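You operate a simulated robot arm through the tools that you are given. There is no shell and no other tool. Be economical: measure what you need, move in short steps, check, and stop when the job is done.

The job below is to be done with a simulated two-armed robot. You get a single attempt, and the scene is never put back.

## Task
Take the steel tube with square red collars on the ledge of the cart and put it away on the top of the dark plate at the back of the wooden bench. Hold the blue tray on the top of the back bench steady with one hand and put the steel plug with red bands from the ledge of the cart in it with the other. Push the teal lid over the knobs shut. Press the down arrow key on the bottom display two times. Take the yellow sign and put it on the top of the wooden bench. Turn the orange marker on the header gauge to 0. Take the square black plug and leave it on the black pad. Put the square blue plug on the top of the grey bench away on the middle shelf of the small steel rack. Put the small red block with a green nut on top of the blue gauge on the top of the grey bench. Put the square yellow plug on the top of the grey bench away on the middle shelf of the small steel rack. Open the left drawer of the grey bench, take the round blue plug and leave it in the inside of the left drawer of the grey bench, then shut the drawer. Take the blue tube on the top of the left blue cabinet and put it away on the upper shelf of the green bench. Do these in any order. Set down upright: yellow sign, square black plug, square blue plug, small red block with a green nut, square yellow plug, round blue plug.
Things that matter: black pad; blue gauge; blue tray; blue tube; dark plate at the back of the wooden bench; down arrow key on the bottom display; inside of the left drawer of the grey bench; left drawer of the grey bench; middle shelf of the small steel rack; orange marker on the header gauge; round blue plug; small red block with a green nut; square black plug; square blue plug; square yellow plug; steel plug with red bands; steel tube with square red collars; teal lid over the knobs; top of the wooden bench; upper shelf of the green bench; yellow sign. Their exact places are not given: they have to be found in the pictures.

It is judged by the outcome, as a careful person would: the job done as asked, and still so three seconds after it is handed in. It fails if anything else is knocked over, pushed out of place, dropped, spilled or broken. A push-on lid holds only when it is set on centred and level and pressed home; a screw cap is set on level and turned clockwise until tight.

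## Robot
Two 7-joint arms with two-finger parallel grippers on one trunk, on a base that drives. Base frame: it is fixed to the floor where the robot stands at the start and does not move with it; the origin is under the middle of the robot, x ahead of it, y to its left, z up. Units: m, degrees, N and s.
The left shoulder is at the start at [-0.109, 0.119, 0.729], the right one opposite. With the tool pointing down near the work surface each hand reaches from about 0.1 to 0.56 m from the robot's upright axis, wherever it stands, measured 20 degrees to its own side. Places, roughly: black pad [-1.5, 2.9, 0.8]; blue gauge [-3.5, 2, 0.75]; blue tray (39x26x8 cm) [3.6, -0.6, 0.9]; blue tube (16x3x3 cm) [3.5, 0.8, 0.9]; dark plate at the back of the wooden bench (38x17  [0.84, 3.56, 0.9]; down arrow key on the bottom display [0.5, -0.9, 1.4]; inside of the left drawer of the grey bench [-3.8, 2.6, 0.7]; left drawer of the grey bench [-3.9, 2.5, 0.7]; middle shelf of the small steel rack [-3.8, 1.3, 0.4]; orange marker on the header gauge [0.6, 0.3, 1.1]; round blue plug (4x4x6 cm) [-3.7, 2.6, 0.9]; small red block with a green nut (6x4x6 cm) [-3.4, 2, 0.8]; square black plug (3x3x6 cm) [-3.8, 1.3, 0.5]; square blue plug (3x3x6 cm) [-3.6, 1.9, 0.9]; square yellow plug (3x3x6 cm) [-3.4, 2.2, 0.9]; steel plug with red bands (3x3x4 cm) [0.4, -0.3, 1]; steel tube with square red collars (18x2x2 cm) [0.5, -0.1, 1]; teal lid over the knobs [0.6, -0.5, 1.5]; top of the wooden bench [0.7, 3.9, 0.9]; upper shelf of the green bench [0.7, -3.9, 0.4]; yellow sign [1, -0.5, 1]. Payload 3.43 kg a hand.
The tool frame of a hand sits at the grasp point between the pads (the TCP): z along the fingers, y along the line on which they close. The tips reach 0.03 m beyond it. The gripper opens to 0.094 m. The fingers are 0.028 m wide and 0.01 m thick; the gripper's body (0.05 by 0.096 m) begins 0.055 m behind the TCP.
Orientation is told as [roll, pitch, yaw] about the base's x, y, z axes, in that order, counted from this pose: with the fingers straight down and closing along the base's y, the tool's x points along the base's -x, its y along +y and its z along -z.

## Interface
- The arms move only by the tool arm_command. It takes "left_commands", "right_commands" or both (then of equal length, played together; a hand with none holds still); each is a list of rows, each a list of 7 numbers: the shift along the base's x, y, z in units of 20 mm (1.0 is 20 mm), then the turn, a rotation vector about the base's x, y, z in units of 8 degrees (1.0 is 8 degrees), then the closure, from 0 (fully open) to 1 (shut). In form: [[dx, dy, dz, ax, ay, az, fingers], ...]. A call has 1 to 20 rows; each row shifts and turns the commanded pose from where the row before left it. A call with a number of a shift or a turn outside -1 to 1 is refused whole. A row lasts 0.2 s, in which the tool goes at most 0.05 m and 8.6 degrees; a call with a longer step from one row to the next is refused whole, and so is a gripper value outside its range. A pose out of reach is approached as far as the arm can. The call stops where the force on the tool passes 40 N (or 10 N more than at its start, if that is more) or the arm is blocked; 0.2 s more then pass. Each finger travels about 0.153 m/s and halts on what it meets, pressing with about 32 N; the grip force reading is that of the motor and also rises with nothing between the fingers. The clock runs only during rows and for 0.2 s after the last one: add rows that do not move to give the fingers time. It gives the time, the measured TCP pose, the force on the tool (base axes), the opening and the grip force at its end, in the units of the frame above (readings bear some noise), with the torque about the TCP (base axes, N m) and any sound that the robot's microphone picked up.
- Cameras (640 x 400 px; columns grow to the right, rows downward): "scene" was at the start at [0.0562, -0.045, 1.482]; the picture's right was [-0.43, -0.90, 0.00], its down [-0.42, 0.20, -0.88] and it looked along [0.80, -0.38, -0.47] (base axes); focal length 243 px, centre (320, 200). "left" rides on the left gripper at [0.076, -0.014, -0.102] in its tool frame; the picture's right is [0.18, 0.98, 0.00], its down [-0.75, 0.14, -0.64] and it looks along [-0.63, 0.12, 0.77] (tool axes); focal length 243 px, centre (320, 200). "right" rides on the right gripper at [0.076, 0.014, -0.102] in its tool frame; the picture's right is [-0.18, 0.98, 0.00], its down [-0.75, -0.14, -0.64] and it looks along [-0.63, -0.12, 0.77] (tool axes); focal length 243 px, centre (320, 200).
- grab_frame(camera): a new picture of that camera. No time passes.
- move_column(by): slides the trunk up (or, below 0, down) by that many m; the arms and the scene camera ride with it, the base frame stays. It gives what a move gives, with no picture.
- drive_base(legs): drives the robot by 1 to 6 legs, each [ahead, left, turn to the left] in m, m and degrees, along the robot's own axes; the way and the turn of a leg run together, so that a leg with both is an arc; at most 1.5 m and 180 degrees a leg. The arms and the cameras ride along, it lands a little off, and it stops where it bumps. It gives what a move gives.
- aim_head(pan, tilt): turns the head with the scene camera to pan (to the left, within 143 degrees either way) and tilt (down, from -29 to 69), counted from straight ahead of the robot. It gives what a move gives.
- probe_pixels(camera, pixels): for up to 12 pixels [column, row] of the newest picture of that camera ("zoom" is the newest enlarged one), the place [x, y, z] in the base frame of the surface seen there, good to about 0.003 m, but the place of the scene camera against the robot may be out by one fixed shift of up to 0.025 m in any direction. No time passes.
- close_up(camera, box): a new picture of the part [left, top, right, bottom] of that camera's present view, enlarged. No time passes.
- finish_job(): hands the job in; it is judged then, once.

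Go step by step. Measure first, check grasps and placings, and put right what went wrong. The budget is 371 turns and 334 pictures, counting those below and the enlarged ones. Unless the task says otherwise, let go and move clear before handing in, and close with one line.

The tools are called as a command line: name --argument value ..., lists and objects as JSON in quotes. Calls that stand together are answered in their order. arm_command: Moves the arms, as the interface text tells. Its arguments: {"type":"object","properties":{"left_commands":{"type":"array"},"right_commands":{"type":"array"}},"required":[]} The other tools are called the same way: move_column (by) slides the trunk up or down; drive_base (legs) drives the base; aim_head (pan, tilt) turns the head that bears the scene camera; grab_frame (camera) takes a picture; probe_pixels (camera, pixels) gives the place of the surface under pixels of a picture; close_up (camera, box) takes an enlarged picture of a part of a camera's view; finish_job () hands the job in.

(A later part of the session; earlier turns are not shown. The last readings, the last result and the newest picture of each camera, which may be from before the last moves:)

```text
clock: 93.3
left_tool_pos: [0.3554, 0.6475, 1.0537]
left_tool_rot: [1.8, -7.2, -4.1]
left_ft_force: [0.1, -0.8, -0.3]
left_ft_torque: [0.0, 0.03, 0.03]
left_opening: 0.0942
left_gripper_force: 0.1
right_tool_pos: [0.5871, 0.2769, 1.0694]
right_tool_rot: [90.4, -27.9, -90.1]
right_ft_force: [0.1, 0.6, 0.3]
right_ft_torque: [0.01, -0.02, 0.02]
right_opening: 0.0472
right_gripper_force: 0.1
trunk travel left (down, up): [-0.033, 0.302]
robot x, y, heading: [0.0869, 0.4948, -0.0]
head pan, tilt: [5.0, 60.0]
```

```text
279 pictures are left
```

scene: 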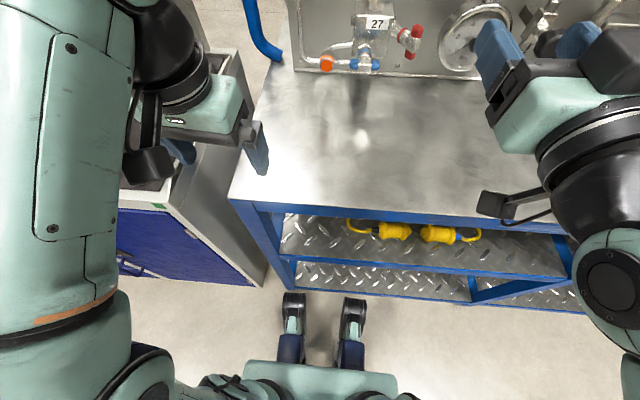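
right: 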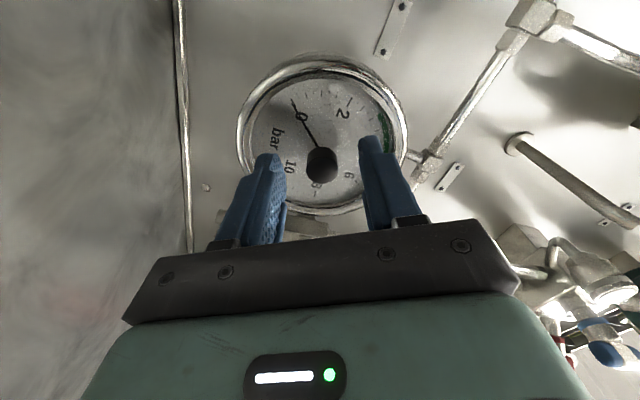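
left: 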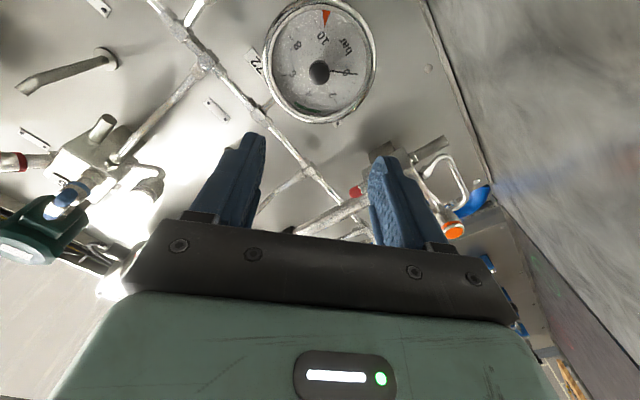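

Roll +62° reached; grip and turn counter-clockwise 104°.

arm_command --right_commands '[[0, -0.05, 0, 0, 0, 0, 1], [0, 0, 0, 0, 0, 0, 1], [0, 0, 0, 0, 0, 0, 1], [0, 0, 0, -1, 0, 0, 1], [0, 0, 0, -1, 0, 0, 1], [0, 0, 0, -1, 0, 0, 1], [0, 0, 0, -1, 0, 0, 1], [0, 0, 0, -1, 0, 0, 1], [0, 0, 0, -1, 0, 0, 1], [0, 0, 0, -1, 0, 0, 1], [0, 0, 0, -1, 0, 0, 1], [0, 0, 0, -1, 0, 0, 1], [0, 0, 0, -1, 0, 0, 1], [0, 0, 0, -1, 0, 0, 1], [0, 0, 0, -1, 0, 0, 1], [0, 0, 0, -1, 0, 0, 1]]'

grab_frame --camera "right"

```text
clock: 96.7
left_tool_pos: [0.3543, 0.648, 1.0536]
left_tool_rot: [1.6, -7.2, -4.0]
left_ft_force: [-0.1, -0.2, 0.3]
left_ft_torque: [0.01, 0.0, 0.02]
left_opening: 0.0938
left_gripper_force: 0.2
right_tool_pos: [0.5857, 0.2763, 1.0694]
right_tool_rot: [-90.2, -47.8, 90.5]
right_ft_force: [8.8, 5.6, 14.1]
right_ft_torque: [0.0, -1.14, 0.29]
right_opening: 0.0184
right_gripper_force: 44.8
trunk travel left (down, up): [-0.033, 0.302]
robot x, y, heading: [0.0918, 0.4976, -0.3]
head pan, tilt: [5.0, 60.0]
```

```text
278 pictures are left
```

right: 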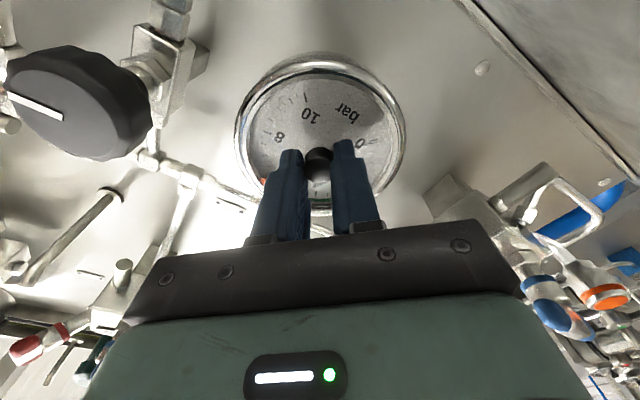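

The marker came along (orange at (264,181), near 6-7). Repeat: open, roll back, grip, turn another 104°.

arm_command --right_commands '[[0, 0, 0, 0, 0, 0, 0.5], [0, 0, 0, 0, 0, 0, 0.5], [0, 0, 0, 1, 0, 0, 0.5], [0, 0, 0, 1, 0, 0, 0.5], [0, 0, 0, 1, 0, 0, 0.5], [0, 0, 0, 1, 0, 0, 0.5], [0, 0, 0, 1, 0, 0, 0.5], [0, 0, 0, 1, 0, 0, 0.5], [0, 0, 0, 1, 0, 0, 0.5], [0, 0, 0, 1, 0, 0, 0.5], [0, 0, 0, 1, 0, 0, 0.5], [0, 0, 0, 1, 0, 0, 0.5], [0, 0, 0, 1, 0, 0, 0.5], [0, 0, 0, 1, 0, 0, 0.5], [0, 0, 0, 1, 0, 0, 0.5]]'

arm_command --right_commands '[[0, 0, 0, 0, 0, 0, 1], [0, 0, 0, 0, 0, 0, 1], [0, 0, 0, 0, 0, 0, 1], [0, 0, 0, -1, 0, 0, 1], [0, 0, 0, -1, 0, 0, 1], [0, 0, 0, -1, 0, 0, 1], [0, 0, 0, -1, 0, 0, 1], [0, 0, 0, -1, 0, 0, 1], [0, 0, 0, -1, 0, 0, 1], [0, 0, 0, -1, 0, 0, 1], [0, 0, 0, -1, 0, 0, 1], [0, 0, 0, -1, 0, 0, 1], [0, 0, 0, -1, 0, 0, 1], [0, 0, 0, -1, 0, 0, 1], [0, 0, 0, -1, 0, 0, 1], [0, 0, 0, -1, 0, 0, 1]]'

arm_command --right_commands '[[0, 0, 0, 0, 0, 0, 0.5], [0, 0, 0, 0, 0, 0, 0.5], [0, 0, 0, 1, 0, 0, 0.5], [0, 0, 0, 1, 0, 0, 0.5], [0, 0, 0, 1, 0, 0, 0.5], [0, 0, 0, 1, 0, 0, 0.5], [0, 0, 0, 1, 0, 0, 0.5], [0, 0, 0, 1, 0, 0, 0.5], [0, 0, 0, 1, 0, 0, 0.5], [0, 0, 0, 1, 0, 0, 0.5], [0, 0, 0, 1, 0, 0, 0.5]]'

grab_frame --camera "right"

```text
clock: 99.9
left_tool_pos: [0.3545, 0.6479, 1.0537]
left_tool_rot: [1.7, -7.2, -4.1]
left_ft_force: [-0.2, 0.4, -0.2]
left_ft_torque: [0.02, -0.01, -0.01]
left_opening: 0.094
left_gripper_force: 0.0
right_tool_pos: [0.5871, 0.2753, 1.0682]
right_tool_rot: [90.5, -27.9, -90.3]
right_ft_force: [-0.8, -0.1, 0.1]
right_ft_torque: [0.0, 0.0, -0.04]
right_opening: 0.047
right_gripper_force: 0.0
trunk travel left (down, up): [-0.033, 0.302]
robot x, y, heading: [0.0913, 0.4929, -0.1]
head pan, tilt: [5.0, 60.0]
```

```text
clock: 103.3
left_tool_pos: [0.355, 0.648, 1.0532]
left_tool_rot: [1.6, -7.2, -4.2]
left_ft_force: [0.2, 0.5, 0.8]
left_ft_torque: [0.02, 0.01, -0.02]
left_opening: 0.0938
left_gripper_force: 0.1
right_tool_pos: [0.5874, 0.277, 1.0706]
right_tool_rot: [-90.3, -47.8, 90.6]
right_ft_force: [5.1, 5.5, 13.8]
right_ft_torque: [0.02, -1.3, 0.68]
right_opening: 0.0184
right_gripper_force: 45.0
trunk travel left (down, up): [-0.033, 0.302]
robot x, y, heading: [0.0926, 0.4954, -0.1]
head pan, tilt: [5.0, 60.0]
```

```text
clock: 105.7
left_tool_pos: [0.3557, 0.6469, 1.0528]
left_tool_rot: [1.8, -7.2, -4.1]
left_ft_force: [0.8, 0.2, 0.6]
left_ft_torque: [0.03, 0.03, 0.01]
left_opening: 0.0942
left_gripper_force: 0.1
right_tool_pos: [0.5873, 0.2753, 1.0683]
right_tool_rot: [90.6, -59.9, -90.3]
right_ft_force: [-0.3, -0.7, -0.3]
right_ft_torque: [0.0, 0.0, -0.01]
right_opening: 0.0471
right_gripper_force: 0.1
trunk travel left (down, up): [-0.033, 0.302]
robot x, y, heading: [0.0928, 0.4941, -0.0]
head pan, tilt: [5.0, 60.0]
```

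```text
277 pictures are left
```

right: 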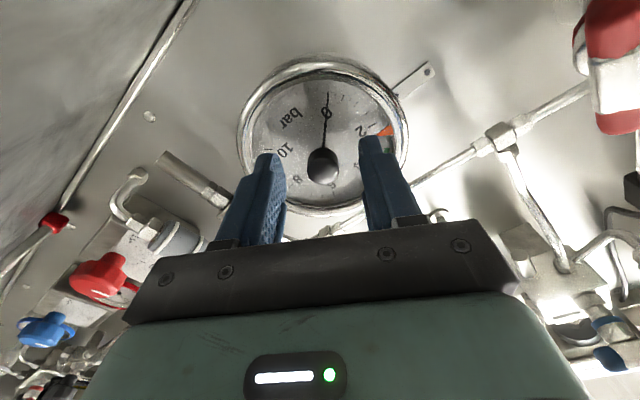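

Marker at about 2.3 (383,131), so some 62° remain. Grip and turn 62°, then look.

arm_command --right_commands '[[0, 0, 0, 0, 0, 0, 1], [0, 0, 0, 0, 0, 0, 1], [0, 0, 0, 0, 0, 0, 1], [0, 0, 0, -1, 0, 0, 1], [0, 0, 0, -1, 0, 0, 1], [0, 0, 0, -1, 0, 0, 1], [0, 0, 0, -1, 0, 0, 1], [0, 0, 0, -1, 0, 0, 1], [0, 0, 0, -1, 0, 0, 1], [0, 0, 0, -1, 0, 0, 1], [0, 0, 0, -0.7, 0, 0, 1]]'

close_up --camera "right" --box '[230, 40, 410, 150]'

```text
clock: 108.1
left_tool_pos: [0.3551, 0.6478, 1.0517]
left_tool_rot: [1.6, -7.2, -4.1]
left_ft_force: [0.4, -0.9, 0.2]
left_ft_torque: [0.01, -0.03, 0.04]
left_opening: 0.0938
left_gripper_force: 0.1
right_tool_pos: [0.5868, 0.2751, 1.0696]
right_tool_rot: [-90.1, -58.2, 90.5]
right_ft_force: [8.4, 5.4, 6.7]
right_ft_torque: [0.12, -0.68, 0.23]
right_opening: 0.0185
right_gripper_force: 45.0
trunk travel left (down, up): [-0.033, 0.302]
robot x, y, heading: [0.0902, 0.4972, -0.5]
head pan, tilt: [5.0, 60.0]
```

```text
3.56 times, centred on (320, 95) of right
```

zoom: 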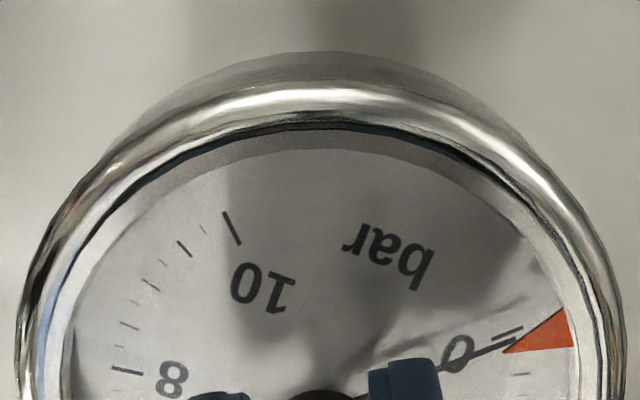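

The marker tip (505,352) is about 3° short of the 0 tick (515,332). A small further turn.

arm_command --right_commands '[[0, 0, 0, -0.4, 0, 0, 1], [0, 0, 0, 0, 0, 0, 1]]'

close_up --camera "right" --box '[230, 40, 410, 150]'

```text
clock: 108.7
left_tool_pos: [0.3545, 0.6481, 1.0532]
left_tool_rot: [1.5, -7.2, -4.1]
left_ft_force: [0.2, 0.0, 0.0]
left_ft_torque: [0.01, 0.01, 0.01]
left_opening: 0.094
left_gripper_force: 0.0
right_tool_pos: [0.5864, 0.2771, 1.0685]
right_tool_rot: [-89.9, -55.1, 90.3]
right_ft_force: [8.5, 5.4, 6.2]
right_ft_torque: [0.3, -0.58, -0.05]
right_opening: 0.0185
right_gripper_force: 44.7
trunk travel left (down, up): [-0.033, 0.302]
robot x, y, heading: [0.0924, 0.4966, -0.2]
head pan, tilt: [5.0, 60.0]
```

```text
3.56 times, centred on (320, 95) of right
```

zoom: 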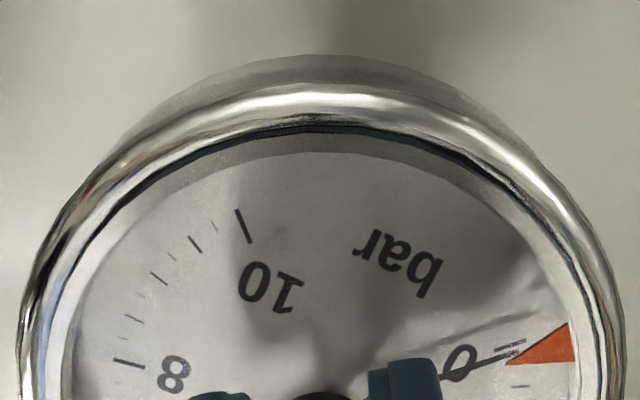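

The torque is rising (0.3 N·m) without the marker moving, so it's at its end stop or the rest is parallax. I'll release, back off and check face-on.

arm_command --right_commands '[[0, 0, 0, 0, 0, 0, 0.5], [0, 0, 0, 0, 0, 0, 0.5], [-0.8, 0, 0, 0, 0, 0, 0.5], [-1, 0, 0, 0, 0, 0, 0.5], [-1, 0, 0, 0.8, 0, 0, 0.5], [-1, 0, 0, 0.8, 0, 0, 0.5], [-1, 0, 0, 0.8, 0, 0, 0.5], [-1, 0, 0, 0.8, 0, 0, 0.5], [-1, 0, 0, 0.8, 0, 0, 0.5]]'

grab_frame --camera "right"

aim_head --pan -20 --tilt 30

grab_frame --camera "scene"

```text
clock: 110.7
left_tool_pos: [0.3546, 0.6475, 1.0532]
left_tool_rot: [1.7, -7.2, -4.1]
left_ft_force: [-0.5, 0.0, -1.2]
left_ft_torque: [0.03, -0.01, -0.01]
left_opening: 0.0939
left_gripper_force: 0.1
right_tool_pos: [0.4512, 0.2744, 1.0684]
right_tool_rot: [-94.4, -87.3, 94.7]
right_ft_force: [0.3, 0.3, -1.1]
right_ft_torque: [-0.04, -0.01, 0.02]
right_opening: 0.0471
right_gripper_force: 0.0
trunk travel left (down, up): [-0.033, 0.302]
robot x, y, heading: [0.0915, 0.4926, 0.3]
head pan, tilt: [5.0, 60.0]
```

```text
274 pictures are left
```

right: 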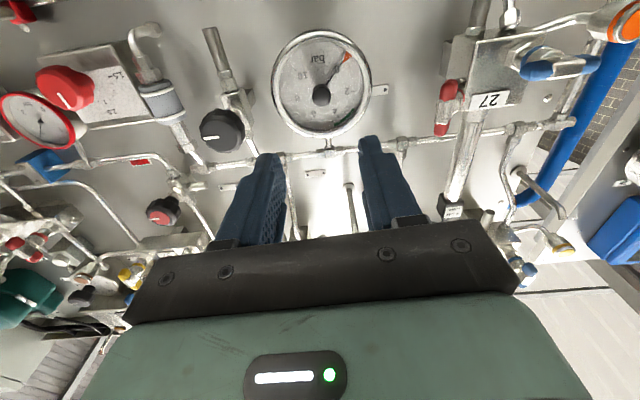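

```text
clock: 111.7
left_tool_pos: [0.3558, 0.6483, 1.0519]
left_tool_rot: [1.7, -7.2, -4.1]
left_ft_force: [0.2, 0.6, 0.0]
left_ft_torque: [0.02, 0.01, 0.06]
left_opening: 0.0939
left_gripper_force: 0.1
right_tool_pos: [0.4527, 0.2743, 1.0679]
right_tool_rot: [-93.4, -86.9, 93.7]
right_ft_force: [-0.1, 0.4, 0.3]
right_ft_torque: [0.01, -0.03, 0.02]
right_opening: 0.0469
right_gripper_force: 0.1
trunk travel left (down, up): [-0.033, 0.302]
robot x, y, heading: [0.0933, 0.4939, -0.1]
head pan, tilt: [-20.0, 30.0]
```

```text
273 pictures are left
```

scene: 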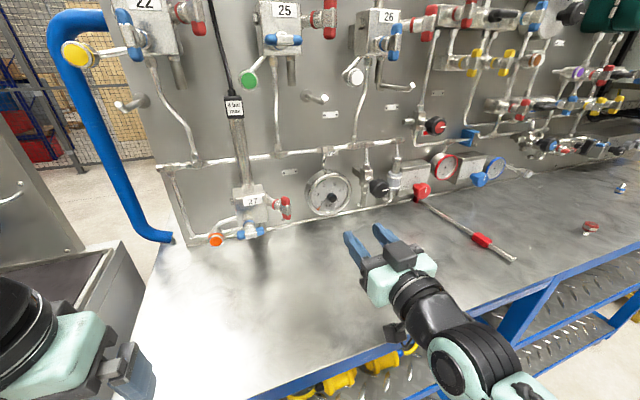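

close_up --camera "right" --box '[265, 20, 385, 145]'

close_up --camera "scene" --box '[300, 165, 360, 220]'

```text
3.20 times, centred on (325, 82) of right
```

zoom: 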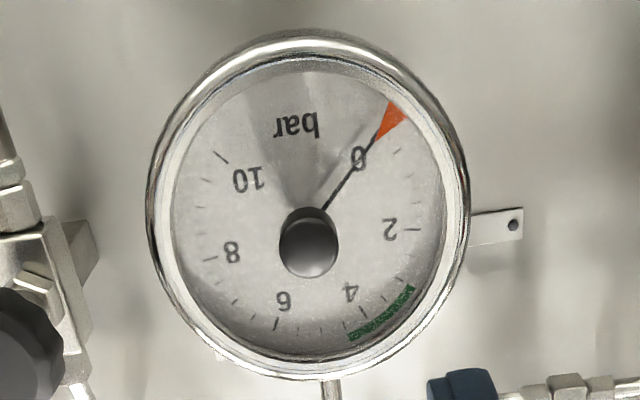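

```text
7.27 times, centred on (330, 192) of scene
```

zoom: 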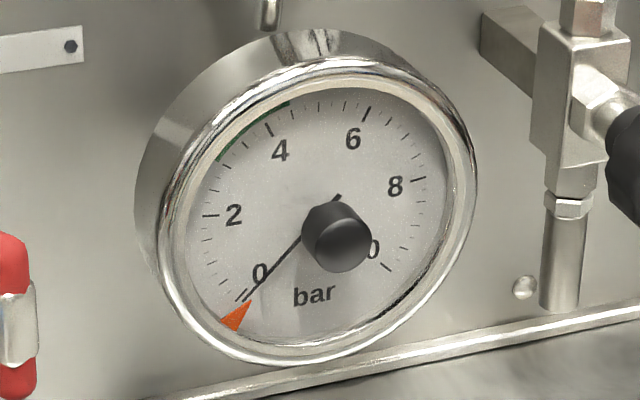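

Face-on views from below and above show opposite parallax around 0, so the marker is on 0. Next: raise the trunk, turn the right hand down again, and drive to the tube and plug.

move_column --by 0.12

arm_command --right_commands '[[-0.8, -0.5, 0, 0, 1, 0, 0], [-0.8, -0.5, 0, 0, 1, 0, 0], [-0.8, -0.5, 0, 0, 1, 0, 0], [-0.8, -0.5, 0, 0, 1, 0, 0], [-0.8, -0.5, 0, 0, 1, 0, 0], [0, -0.5, 0, 0, 1, 0, 0], [0, -0.5, 0, 0, 1, 0, 0], [0, -0.5, 0, 0, 1, 0, 0], [0, -0.5, 0, 0, 1, 0, 0], [0, -0.5, 0, 0, 1, 0, 0], [0, -0.5, 0, 0, 1, 0, 0], [0, 0, 0, 0, 0.25, 0, 0]]' --left_commands '[[0, -1, 0, 0, 0, 0, 0], [0, -1, 0, 0, 0, 0, 0], [0, -0.5, 0, 0, 0.5, 0, 0], [0, 0, 0, 0, 0.4, 0, 0], [0, 0, 0, 0, 0, 0.5, 0], [0, 0, 0, 0, 0, 0, 0], [0, 0, 0, 0, 0, 0, 0], [0, 0, 0, 0, 0, 0, 0], [0, 0, 0, 0, 0, 0, 0], [0, 0, 0, 0, 0, 0, 0], [0, 0, 0, 0, 0, 0, 0], [0, 0, 0, 0, 0, 0, 0]]'

drive_base --legs '[[-0.09, 0, 0], [0, -0.69, 0]]'

aim_head --pan 0 --tilt 50

grab_frame --camera "scene"

```text
clock: 113.2
left_tool_pos: [0.3562, 0.6469, 1.1716]
left_tool_rot: [1.7, -7.2, -4.2]
left_ft_force: [-0.6, -0.4, 0.0]
left_ft_torque: [0.01, 0.03, -0.01]
left_opening: 0.0939
left_gripper_force: 0.0
right_tool_pos: [0.4517, 0.2751, 1.1878]
right_tool_rot: [-92.9, -87.2, 93.1]
right_ft_force: [0.4, -0.2, -0.5]
right_ft_torque: [0.01, -0.01, 0.01]
right_opening: 0.0469
right_gripper_force: 0.0
trunk travel left (down, up): [-0.153, 0.182]
robot x, y, heading: [0.0888, 0.4983, -0.1]
head pan, tilt: [-20.0, 30.0]
```

```text
clock: 115.8
left_tool_pos: [0.356, 0.6085, 1.1728]
left_tool_rot: [1.8, -7.2, -0.1]
left_ft_force: [-0.2, -0.6, -0.8]
left_ft_torque: [-0.02, 0.02, 0.02]
left_opening: 0.0942
left_gripper_force: 0.1
left hand out of reach, approached as far as the arm can: row 3, 4
right_tool_pos: [0.3777, 0.1665, 1.1678]
right_tool_rot: [2.7, -12.2, 2.0]
right_ft_force: [1.2, -0.6, 0.9]
right_ft_torque: [0.03, 0.01, -0.03]
right_opening: 0.0941
right_gripper_force: 0.1
right hand out of reach, approached as far as the arm can: row 10, 11
trunk travel left (down, up): [-0.153, 0.182]
robot x, y, heading: [0.0913, 0.4934, -0.2]
head pan, tilt: [-20.0, 30.0]
```

```text
clock: 122.9
left_tool_pos: [0.265, -0.0799, 1.1728]
left_tool_rot: [1.6, -7.1, -0.7]
left_ft_force: [0.2, -0.6, 0.4]
left_ft_torque: [0.02, 0.0, 0.04]
left_opening: 0.0938
left_gripper_force: 0.0
right_tool_pos: [0.2794, -0.5214, 1.1657]
right_tool_rot: [2.9, -12.3, 1.1]
right_ft_force: [-0.1, 1.0, -0.7]
right_ft_torque: [-0.02, 0.0, 0.01]
right_opening: 0.094
right_gripper_force: 0.1
trunk travel left (down, up): [-0.153, 0.182]
robot x, y, heading: [-0.005, -0.1884, -0.6]
head pan, tilt: [-20.0, 30.0]
```

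```text
clock: 123.7
left_tool_pos: [0.2639, -0.079, 1.1729]
left_tool_rot: [1.7, -7.3, -0.9]
left_ft_force: [0.7, -0.3, -0.8]
left_ft_torque: [0.03, -0.01, 0.0]
left_opening: 0.094
left_gripper_force: 0.1
right_tool_pos: [0.2812, -0.5219, 1.1665]
right_tool_rot: [2.8, -12.4, 1.2]
right_ft_force: [-0.4, -0.1, 0.5]
right_ft_torque: [0.02, 0.03, 0.01]
right_opening: 0.0939
right_gripper_force: 0.1
trunk travel left (down, up): [-0.153, 0.182]
robot x, y, heading: [-0.0011, -0.1895, -0.9]
head pan, tilt: [0.0, 50.0]
```

```text
270 pictures are left
```

scene: 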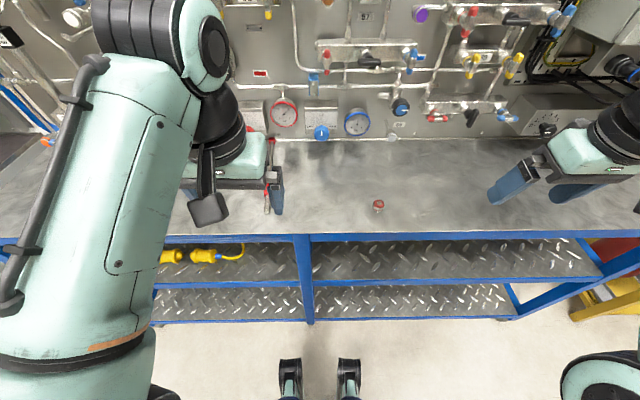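

Now I lower both hands over their objects: left over the tube's middle, right over the plug, straightening them.

arm_command --left_commands '[[0.9, 0.23, -0.5, 0, 0.09, 0, 0], [0.9, 0.23, -0.5, 0, 0.09, 0, 0], [0.9, 0.23, -0.5, 0, 0.09, 0, 0], [0.9, 0.23, -0.5, 0, 0.09, 0, 0], [0.9, 0.23, -0.5, 0, 0.09, 0, 0], [0.9, 0.23, -0.5, 0, 0.09, 0, 0], [0.9, 0.23, -0.5, 0, 0.09, 0, 0], [0.9, 0.23, -0.5, 0, 0.09, 0, 0], [0.9, 0.23, -0.5, 0, 0.09, 0, 0], [0.9, 0.23, -0.5, 0, 0.09, 0, 0]]' --right_commands '[[0.4, 0.9, -0.5, 0, 0.154, 0, 0], [0.4, 0.9, -0.5, 0, 0.154, 0, 0], [0.4, 0.9, -0.5, 0, 0.154, 0, 0], [0.4, 0.9, -0.5, 0, 0.154, 0, 0], [0.4, 0.9, -0.5, 0, 0.154, 0, 0], [0.4, 0.9, -0.5, 0, 0.154, 0, 0], [0.4, 0.9, -0.5, 0, 0.154, 0, 0], [0.4, 0.9, -0.5, -0.1, 0.154, 0, 0], [0.4, 0.9, -0.5, -0.1, 0.154, 0, 0], [0.4, 0.9, -0.5, -0.1, 0.154, 0, 0]]'

grab_frame --camera "left"

grab_frame --camera "right"

```text
clock: 125.9
left_tool_pos: [0.342, -0.0313, 1.1085]
left_tool_rot: [1.5, -0.3, -0.8]
left_ft_force: [0.2, -0.2, 0.1]
left_ft_torque: [-0.02, 0.0, 0.03]
left_opening: 0.094
left_gripper_force: 0.1
left hand out of reach, approached as far as the arm can: row 5, 6, 7, 8, 9, 10
right_tool_pos: [0.3607, -0.3401, 1.0659]
right_tool_rot: [0.6, 0.1, 1.1]
right_ft_force: [-0.7, 0.3, -0.2]
right_ft_torque: [0.01, 0.02, -0.01]
right_opening: 0.0939
right_gripper_force: 0.0
trunk travel left (down, up): [-0.153, 0.182]
robot x, y, heading: [-0.0001, -0.1896, -1.1]
head pan, tilt: [0.0, 50.0]
```

```text
269 pictures are left
```

left: 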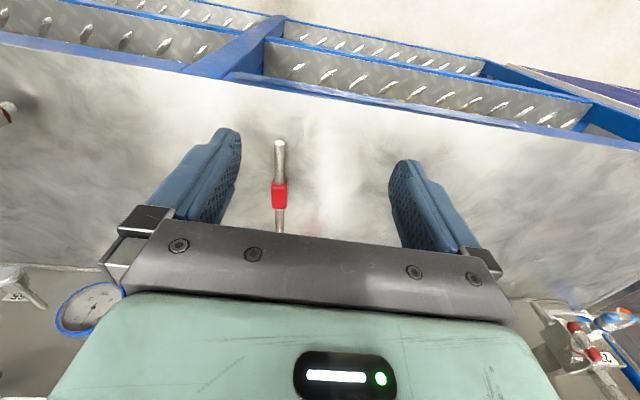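

```text
268 pictures are left
```

right: 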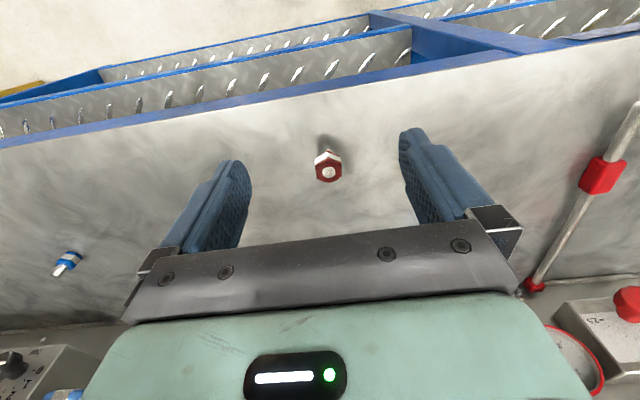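

Both objects are in view: plug at (328,168), tube with collar at (279,195). I'll probe, then raise the trunk to gain downward reach.

probe_pixels --camera "right" --pixels '[[328, 172], [328, 160], [320, 168], [336, 168], [600, 178], [640, 105], [535, 280], [65, 263]]'

probe_pixels --camera "left" --pixels '[[279, 143], [279, 180], [279, 205], [279, 225], [280, 160]]'

move_column --by 0.15

```text
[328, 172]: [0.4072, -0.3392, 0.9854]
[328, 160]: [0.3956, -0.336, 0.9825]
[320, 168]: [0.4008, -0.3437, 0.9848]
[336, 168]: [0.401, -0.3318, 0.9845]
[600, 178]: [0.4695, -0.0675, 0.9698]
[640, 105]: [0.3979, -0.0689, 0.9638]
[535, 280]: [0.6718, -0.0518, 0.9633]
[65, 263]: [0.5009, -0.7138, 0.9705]
```

```text
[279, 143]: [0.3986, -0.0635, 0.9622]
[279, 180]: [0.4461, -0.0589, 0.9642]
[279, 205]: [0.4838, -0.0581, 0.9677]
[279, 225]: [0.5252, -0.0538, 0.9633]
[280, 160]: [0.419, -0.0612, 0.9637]
```

```text
clock: 127.7
left_tool_pos: [0.3418, -0.0325, 1.2575]
left_tool_rot: [1.6, 0.0, -0.8]
left_ft_force: [0.1, -0.8, -0.4]
left_ft_torque: [-0.01, 0.03, 0.0]
left_opening: 0.0941
left_gripper_force: 0.1
right_tool_pos: [0.3596, -0.3421, 1.215]
right_tool_rot: [0.6, 0.1, 1.3]
right_ft_force: [0.2, -0.3, 0.2]
right_ft_torque: [-0.03, 0.01, -0.03]
right_opening: 0.0939
right_gripper_force: 0.2
trunk travel left (down, up): [-0.303, 0.032]
robot x, y, heading: [-0.0061, -0.1877, -0.9]
head pan, tilt: [0.0, 50.0]
```

The tube lies at y≈-0.057 from x 0.40, and the plug's top centre is [0.401,-0.338,0.985]. I'll drive 8 cm ahead and lower both hands to just above.

drive_base --legs '[[0.08, 0, 0.9]]'

arm_command --left_commands '[[0.5, -0.1, -1, -0.02, 0, 0, 0], [0.5, -0.1, -1, -0.02, 0, 0, 0], [0.5, -0.1, -1, -0.02, 0, 0, 0], [0.5, -0.1, -1, -0.02, 0, 0, 0], [0.5, -0.1, -1, -0.02, 0, 0, 0], [0, -0.1, -1, -0.02, 0, 0, 0], [0, -0.1, -1, -0.02, 0, 0, 0], [0, -0.1, -1, -0.02, 0, 0, 0], [0, 0, -1, -0.02, 0, 0, 0], [0, 0, -1, 0, 0, 0, 0]]' --right_commands '[[-0.2, 0, -1, 0, 0, 0, 0], [-0.2, 0, -1, 0, 0, 0, 0], [-0.2, 0, -1, 0, 0, 0, 0], [-0.2, 0, -1, 0, 0, 0, 0], [-0.2, 0, -1, 0, 0, 0, 0], [-0.2, 0, -1, 0, 0, 0, 0], [-0.2, 0, -1, 0, 0, 0, 0], [-0.2, 0, -1, 0, 0, 0, 0], [-0.2, 0, 0, 0, 0, 0, 0], [-0.2, 0, 0, 0, 0, 0, 0]]'

grab_frame --camera "left"

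grab_frame --camera "right"

```text
clock: 128.9
left_tool_pos: [0.4094, -0.0298, 1.2581]
left_tool_rot: [1.7, 0.1, 0.0]
left_ft_force: [-0.9, -0.4, -0.6]
left_ft_torque: [-0.02, -0.07, 0.03]
left_opening: 0.0942
left_gripper_force: 0.1
right_tool_pos: [0.4319, -0.3395, 1.216]
right_tool_rot: [0.6, 0.1, 1.9]
right_ft_force: [-0.6, 0.6, 0.1]
right_ft_torque: [0.01, -0.03, 0.01]
right_opening: 0.0941
right_gripper_force: 0.0
trunk travel left (down, up): [-0.303, 0.032]
robot x, y, heading: [0.0655, -0.1908, -0.1]
head pan, tilt: [0.0, 50.0]
stopped in leg 1: the robot was blocked; the commanded pose is now the measured one
```

```text
clock: 131.1
left_tool_pos: [0.4614, -0.0457, 1.0593]
left_tool_rot: [0.2, 0.1, 0.0]
left_ft_force: [-0.1, 0.1, 0.3]
left_ft_torque: [-0.03, 0.0, -0.01]
left_opening: 0.0938
left_gripper_force: 0.1
right_tool_pos: [0.3939, -0.3404, 1.0551]
right_tool_rot: [0.6, 0.2, 2.0]
right_ft_force: [0.5, 0.6, -0.1]
right_ft_torque: [-0.03, -0.05, 0.03]
right_opening: 0.0939
right_gripper_force: 0.0
trunk travel left (down, up): [-0.303, 0.032]
robot x, y, heading: [0.0679, -0.1898, 0.1]
head pan, tilt: [0.0, 50.0]
```

```text
267 pictures are left
```

left: 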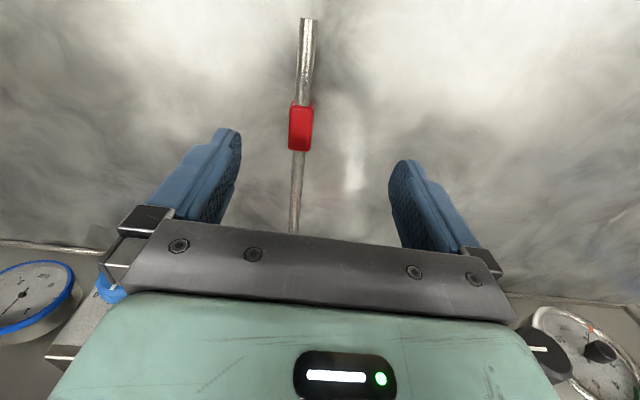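

```text
266 pictures are left
```

right: 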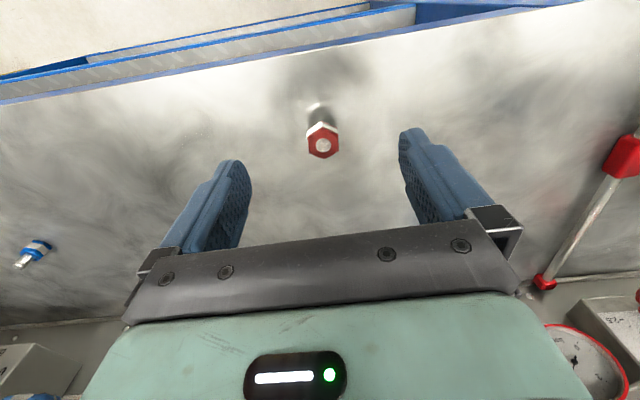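

The base was stopped by the cart's leg at x 0.068, fine. I'll probe both objects again from these nearer views.

probe_pixels --camera "right" --pixels '[[323, 147], [323, 152], [315, 145], [331, 145], [545, 282], [623, 155], [565, 248]]'

probe_pixels --camera "left" --pixels '[[308, 24], [303, 80], [301, 115], [300, 145], [298, 180], [295, 220], [340, 150]]'

```text
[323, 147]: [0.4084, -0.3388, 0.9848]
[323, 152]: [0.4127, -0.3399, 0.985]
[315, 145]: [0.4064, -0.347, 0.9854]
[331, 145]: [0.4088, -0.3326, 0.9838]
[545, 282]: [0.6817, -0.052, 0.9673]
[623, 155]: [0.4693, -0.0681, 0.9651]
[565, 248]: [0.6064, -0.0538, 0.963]
```

```text
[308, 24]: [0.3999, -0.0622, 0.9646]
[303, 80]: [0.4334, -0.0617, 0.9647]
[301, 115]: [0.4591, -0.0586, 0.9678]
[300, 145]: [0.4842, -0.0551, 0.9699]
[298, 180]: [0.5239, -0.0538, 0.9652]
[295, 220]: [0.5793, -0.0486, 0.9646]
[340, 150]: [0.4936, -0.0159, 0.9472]
```

The tube seems to run from x 0.40 to 0.68; I want a closer look at its far end before gripping.

close_up --camera "right" --box '[500, 120, 640, 330]'

close_up --camera "scene" --box '[180, 100, 420, 240]'

```text
1.90 times, centred on (570, 225) of right
```

zoom: 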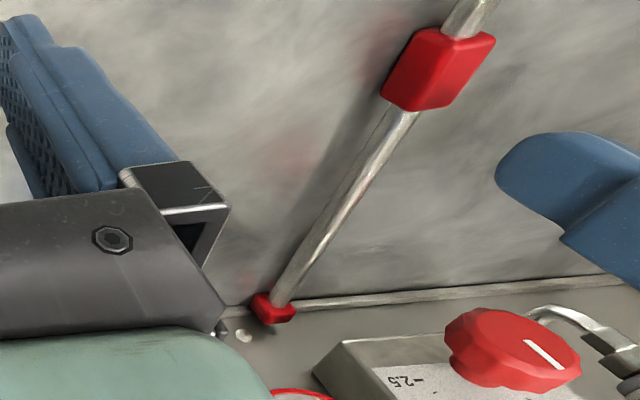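

```text
2.67 times, centred on (300, 170) of scene
```

zoom: 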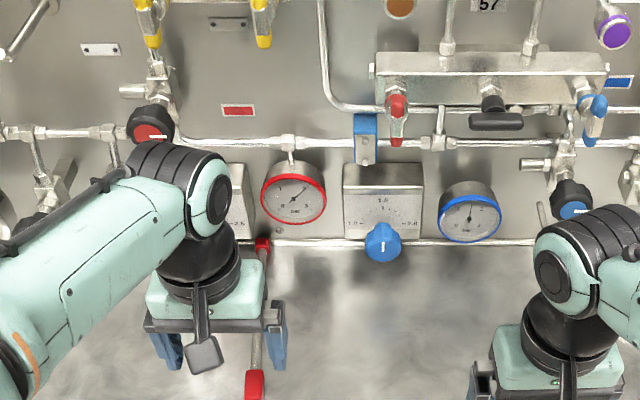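

The tube is free-lying. I'll lower both hands to their grasp heights: left at x 0.53 with 4° yaw, right over the plug.

arm_command --left_commands '[[0.9, -0.08, 0, 0, 0, 0.14, 0.3], [0.9, -0.08, 0, 0, 0, 0.14, 0.3], [0.9, -0.08, -0.5, 0, 0, 0.14, 0.3], [0.7, -0.08, -0.9, 0, 0, 0.14, 0.3], [0, 0, -0.9, 0, 0, 0, 0.3]]' --right_commands '[[0.37, 0.03, 0, 0, 0, 0, 0], [0.37, 0.03, -0.4, 0, 0, 0, 0], [0, 0, -0.8, 0, 0, 0, 0], [0, 0, -0.8, 0, 0, 0, 0], [0, 0, -0.8, 0, 0, 0, 0]]'

grab_frame --camera "left"

grab_frame --camera "right"

```text
clock: 132.3
left_tool_pos: [0.529, -0.0521, 1.013]
left_tool_rot: [0.3, 0.0, 4.5]
left_ft_force: [0.6, 0.2, -0.2]
left_ft_torque: [0.01, -0.04, 0.02]
left_opening: 0.0659
left_gripper_force: 0.1
right_tool_pos: [0.4102, -0.3379, 0.9994]
right_tool_rot: [0.6, 0.2, 1.9]
right_ft_force: [-0.7, -0.8, 0.2]
right_ft_torque: [0.02, 0.0, -0.01]
right_opening: 0.0941
right_gripper_force: 0.0
trunk travel left (down, up): [-0.303, 0.032]
robot x, y, heading: [0.069, -0.1924, -0.1]
head pan, tilt: [0.0, 50.0]
```

```text
263 pictures are left
```

left: 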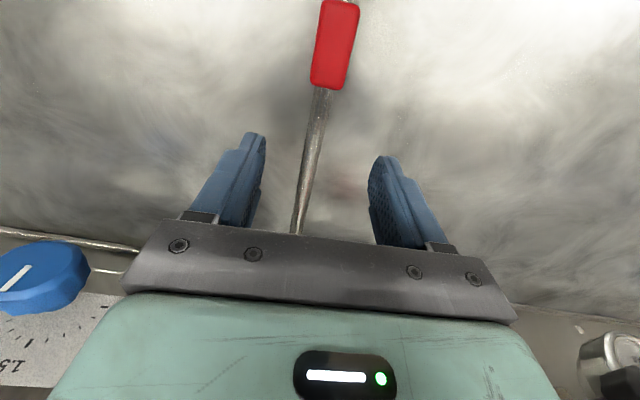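

```text
262 pictures are left
```

right: 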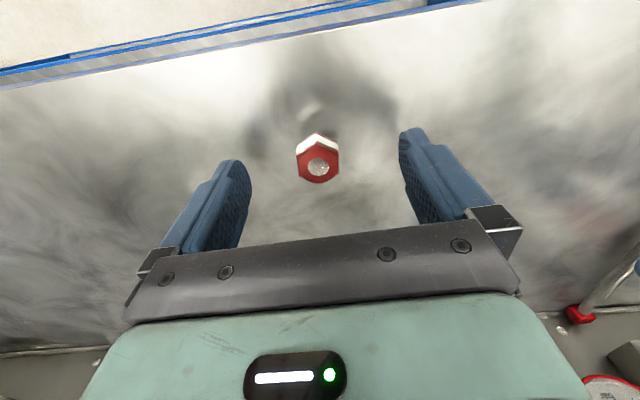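

Both are aligned; lower to grasp height and close.

arm_command --left_commands '[[0, 0, -0.6, 0, 0, 0, 0.3], [0, 0, -0.6, 0, 0, 0, 0.3], [0, 0, -0.5, 0, 0, 0, 0.3], [0, 0, 0, 0, 0, 0, 1], [0, 0, 0, 0, 0, 0, 1], [0, 0, 0, 0, 0, 0, 1], [0, 0, 0, 0, 0, 0, 1]]' --right_commands '[[0, 0, -0.5, 0, 0, 0, 0], [0, 0, -0.5, 0, 0, 0, 0], [0, 0, 0, 0, 0, 0, 0], [0, 0, 0, 0, 0, 0, 1], [0, 0, 0, 0, 0, 0, 1], [0, 0, 0, 0, 0, 0, 1], [0, 0, 0, 0, 0, 0, 1]]'

grab_frame --camera "left"

grab_frame --camera "right"

```text
clock: 133.9
left_tool_pos: [0.5304, -0.0552, 0.9794]
left_tool_rot: [0.2, 0.0, 4.4]
left_ft_force: [2.4, -4.1, 11.0]
left_ft_torque: [-0.11, -0.07, -0.14]
left_opening: 0.0111
left_gripper_force: 32.2
right_tool_pos: [0.4086, -0.3422, 0.9794]
right_tool_rot: [0.6, -0.1, 1.9]
right_ft_force: [2.0, -13.5, 17.3]
right_ft_torque: [-0.74, -0.21, -0.04]
right_opening: 0.0234
right_gripper_force: 32.2
trunk travel left (down, up): [-0.303, 0.032]
robot x, y, heading: [0.0687, -0.1901, -0.1]
head pan, tilt: [0.0, 50.0]
```

```text
261 pictures are left
```

left: 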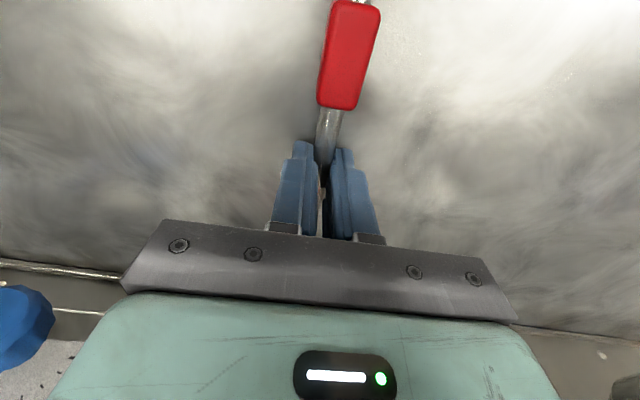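

```text
260 pictures are left
```

right: 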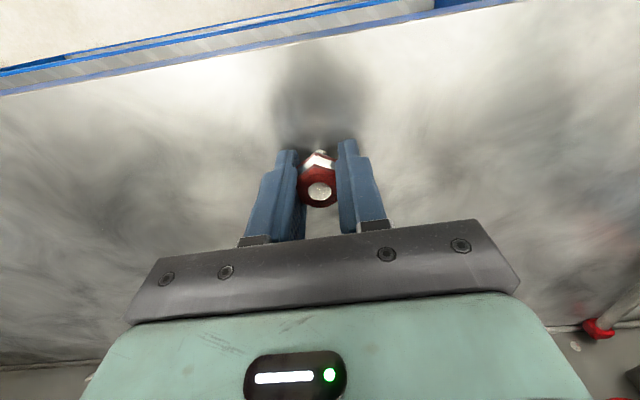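

Both are gripped (11 mm tube, 23 mm plug). Lift both gently.

arm_command --left_commands '[[0, 0, 0.5, 0, 0, 0, 1], [-0.2, 0, 1, 0, 0, 0, 1], [-0.2, 0, 1, 0, 0, 0, 1], [-0.3, 0, 1, 0, 0, 0, 1]]' --right_commands '[[0, 0, 0.5, 0, 0, 0, 1], [0, 0, 1, 0, 0, 0, 1], [0, 0, 1, 0, 0, 0, 1], [0, 0, 1, 0, 0, 0, 1]]'

grab_frame --camera "left"

grab_frame --camera "right"

grab_frame --camera "scene"

```text
clock: 134.9
left_tool_pos: [0.5162, -0.052, 1.0495]
left_tool_rot: [0.3, 0.1, 4.5]
left_ft_force: [0.4, 0.4, -5.2]
left_ft_torque: [0.0, 0.52, 0.13]
left_opening: 0.011
left_gripper_force: 31.8
right_tool_pos: [0.4079, -0.3381, 1.0483]
right_tool_rot: [0.6, 0.2, 2.0]
right_ft_force: [0.8, 0.3, -1.0]
right_ft_torque: [0.01, 0.01, 0.01]
right_opening: 0.0233
right_gripper_force: 32.0
trunk travel left (down, up): [-0.303, 0.032]
robot x, y, heading: [0.0691, -0.1933, 0.1]
head pan, tilt: [0.0, 50.0]
```

```text
259 pictures are left
```

left: 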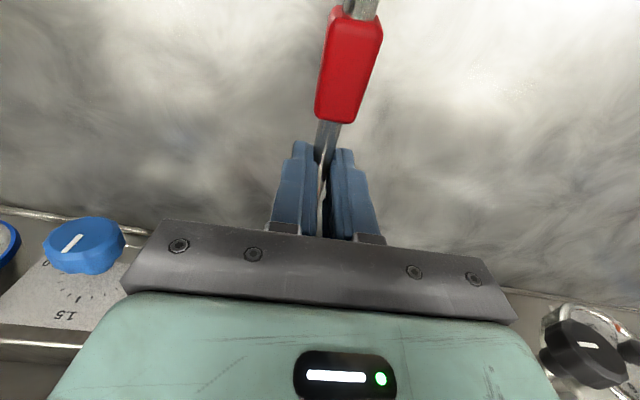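

```text
258 pictures are left
```

right: 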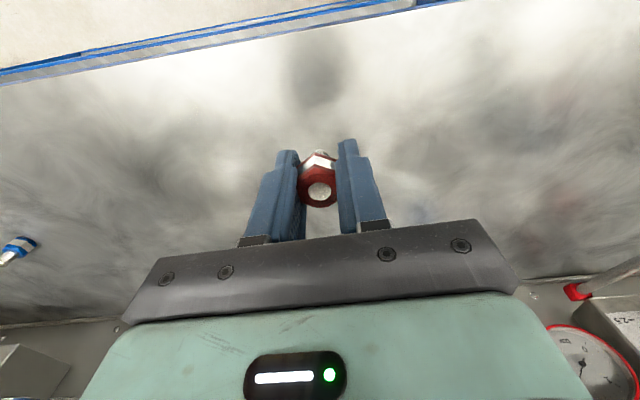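

```text
257 pictures are left
```

scene: 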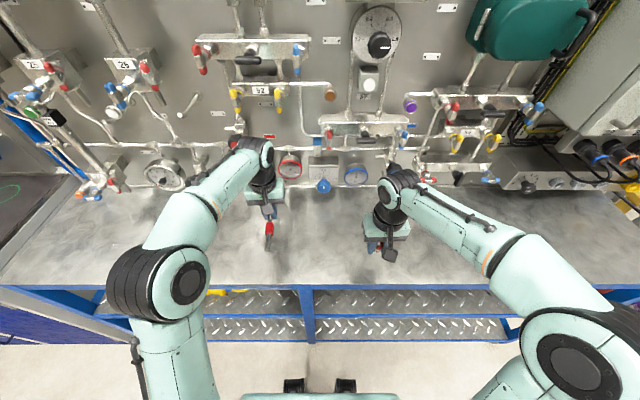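

The left wrist feels 0.52 N·m, more than I'd expect; I'll check whether the tube's far end lifted too.

probe_pixels --camera "right" --pixels '[[574, 292], [600, 283], [625, 268]]'

probe_pixels --camera "left" --pixels '[[348, 20], [340, 110], [328, 140], [360, 5]]'

close_up --camera "right" --box '[500, 220, 640, 360]'

```text
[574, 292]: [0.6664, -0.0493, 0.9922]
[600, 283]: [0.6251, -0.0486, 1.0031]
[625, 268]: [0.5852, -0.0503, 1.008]
```

```text
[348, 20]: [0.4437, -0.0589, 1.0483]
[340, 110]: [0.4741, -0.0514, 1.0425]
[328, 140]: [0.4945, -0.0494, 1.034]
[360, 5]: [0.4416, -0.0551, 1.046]
```

```text
2.86 times, centred on (570, 290) of right
```

zoom: 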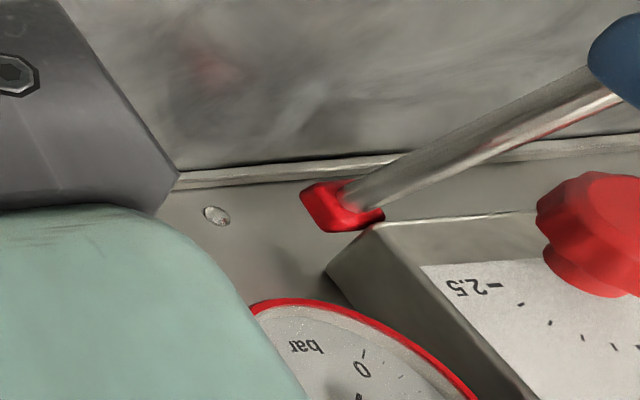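

The far end droops but is free. I'll back both hands away from the panel and look at the tube as a whole.

arm_command --left_commands '[[-1, 0, 0.3, 0, 0, 0, 1], [-1, 0, 0.3, 0, 0, 0, 1], [-1, 0, 0.3, 0, 0, 0, 1], [-1, 0, 0.3, 0, 0, 0, 1], [-1, 0, 0.3, 0, 0, 0, 1], [0, 0, 0, 0, 0, 0, 1]]'

grab_frame --camera "right"

grab_frame --camera "scene"

```text
clock: 136.3
left_tool_pos: [0.4178, -0.0524, 1.0792]
left_tool_rot: [0.2, 0.1, 4.4]
left_ft_force: [-1.1, 0.6, -1.3]
left_ft_torque: [0.0, -0.03, 0.01]
left_opening: 0.0107
left_gripper_force: 32.3
right_tool_pos: [0.4081, -0.3382, 1.0474]
right_tool_rot: [0.5, 0.2, 2.0]
right_ft_force: [1.2, -0.6, -0.5]
right_ft_torque: [0.0, 0.03, -0.02]
right_opening: 0.0234
right_gripper_force: 31.8
trunk travel left (down, up): [-0.303, 0.032]
robot x, y, heading: [0.0691, -0.1887, -0.3]
head pan, tilt: [0.0, 50.0]
```

```text
255 pictures are left
```

right: 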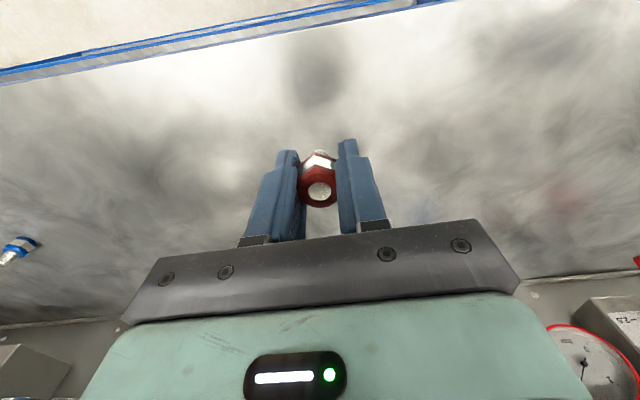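

```text
254 pictures are left
```

scene: 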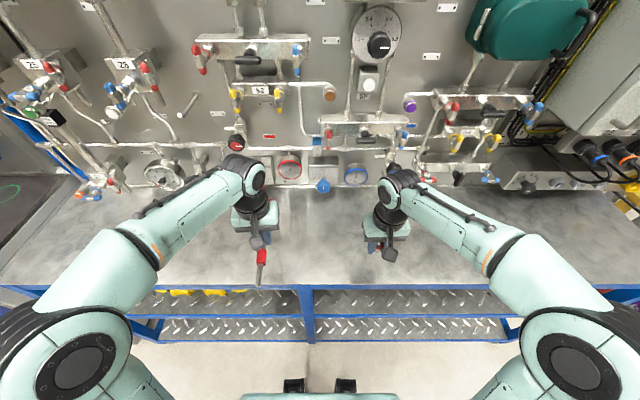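

The torque is gone, so the far end had only been brushing something. I'll raise both hands a bit, back away from the cart, turn left and head for the wooden bench.

arm_command --left_commands '[[0, 0, 0.5, 0, 0, 0, 1], [0, 0, 0.5, 0, 0, 0, 1], [0, 0, 0, 0, 0, 0, 1]]' --right_commands '[[-0.5, 0, 0.8, 0, 0, 0, 1], [-0.5, 0, 0.8, 0, 0, 0, 1], [-0.5, 0, 0.8, 0, 0, 0, 1]]'

drive_base --legs '[[-0.5, 0, 0], [0, 0, 90], [1.2, 0, 0]]'

aim_head --pan -20 --tilt 15

grab_frame --camera "scene"

```text
clock: 137.1
left_tool_pos: [0.4162, -0.0524, 1.0969]
left_tool_rot: [0.2, 0.1, 4.5]
left_ft_force: [-0.2, -0.2, -1.4]
left_ft_torque: [-0.01, 0.0, 0.03]
left_opening: 0.011
left_gripper_force: 31.9
right_tool_pos: [0.3774, -0.3381, 1.0972]
right_tool_rot: [0.7, 0.2, 2.0]
right_ft_force: [-0.3, -0.2, -0.9]
right_ft_torque: [-0.02, -0.01, 0.02]
right_opening: 0.0233
right_gripper_force: 31.8
trunk travel left (down, up): [-0.303, 0.032]
robot x, y, heading: [0.0697, -0.1934, -0.2]
head pan, tilt: [0.0, 50.0]
```

```text
clock: 149.5
left_tool_pos: [-0.5561, 1.3458, 1.0976]
left_tool_rot: [0.3, 0.1, 93.9]
left_ft_force: [-0.8, -0.1, -1.4]
left_ft_torque: [-0.01, -0.03, -0.02]
left_opening: 0.0108
left_gripper_force: 32.3
right_tool_pos: [-0.2728, 1.3038, 1.0974]
right_tool_rot: [0.5, 0.3, 91.3]
right_ft_force: [0.5, -0.8, -0.3]
right_ft_torque: [0.01, 0.0, -0.01]
right_opening: 0.0232
right_gripper_force: 31.9
trunk travel left (down, up): [-0.303, 0.032]
robot x, y, heading: [-0.423, 0.9961, 89.2]
head pan, tilt: [0.0, 50.0]
```

```text
clock: 150.5
left_tool_pos: [-0.5564, 1.3452, 1.0969]
left_tool_rot: [0.2, 0.1, 93.8]
left_ft_force: [-0.3, 0.6, -1.9]
left_ft_torque: [-0.04, 0.01, -0.01]
left_opening: 0.011
left_gripper_force: 32.0
right_tool_pos: [-0.2721, 1.3034, 1.0958]
right_tool_rot: [0.7, 0.2, 91.3]
right_ft_force: [0.0, -0.4, -1.3]
right_ft_torque: [0.02, -0.02, 0.01]
right_opening: 0.0233
right_gripper_force: 31.7
trunk travel left (down, up): [-0.303, 0.032]
robot x, y, heading: [-0.4214, 0.9949, 89.5]
head pan, tilt: [-20.0, 15.0]
```

```text
253 pictures are left
```

scene: 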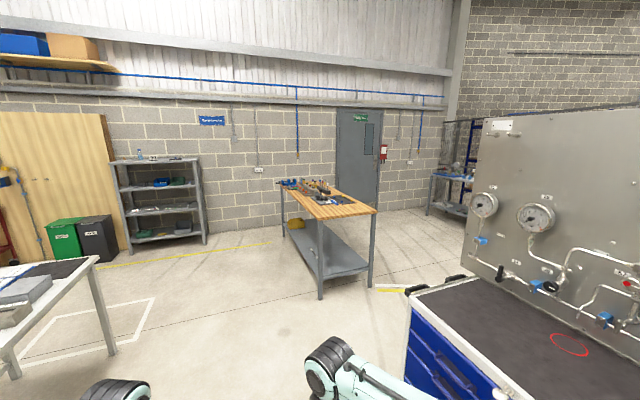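

The wooden bench is at (325,205) with items at its far end. Zoom and probe its corners.

close_up --camera "scene" --box '[260, 160, 400, 250]'

probe_pixels --camera "scene" --pixels '[[316, 218], [377, 211], [345, 212], [310, 195], [330, 197], [285, 190], [340, 195], [350, 205]]'

```text
4.44 times, centred on (330, 205) of scene
```

zoom: 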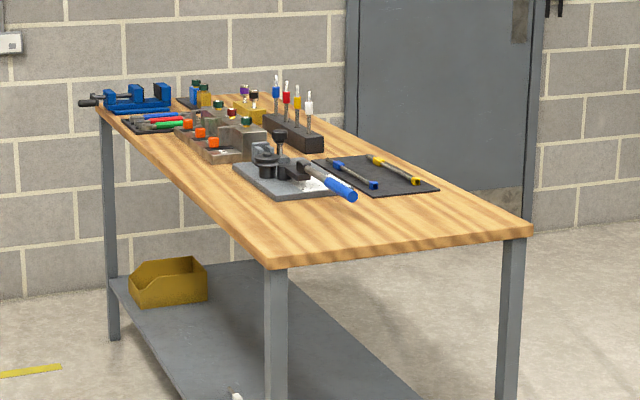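

```text
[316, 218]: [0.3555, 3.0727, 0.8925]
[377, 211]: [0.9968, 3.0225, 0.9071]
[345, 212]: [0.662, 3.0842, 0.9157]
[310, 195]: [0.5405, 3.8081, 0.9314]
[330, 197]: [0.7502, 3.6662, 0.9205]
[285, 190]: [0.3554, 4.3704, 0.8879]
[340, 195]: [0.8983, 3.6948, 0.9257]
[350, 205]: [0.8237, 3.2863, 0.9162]
```

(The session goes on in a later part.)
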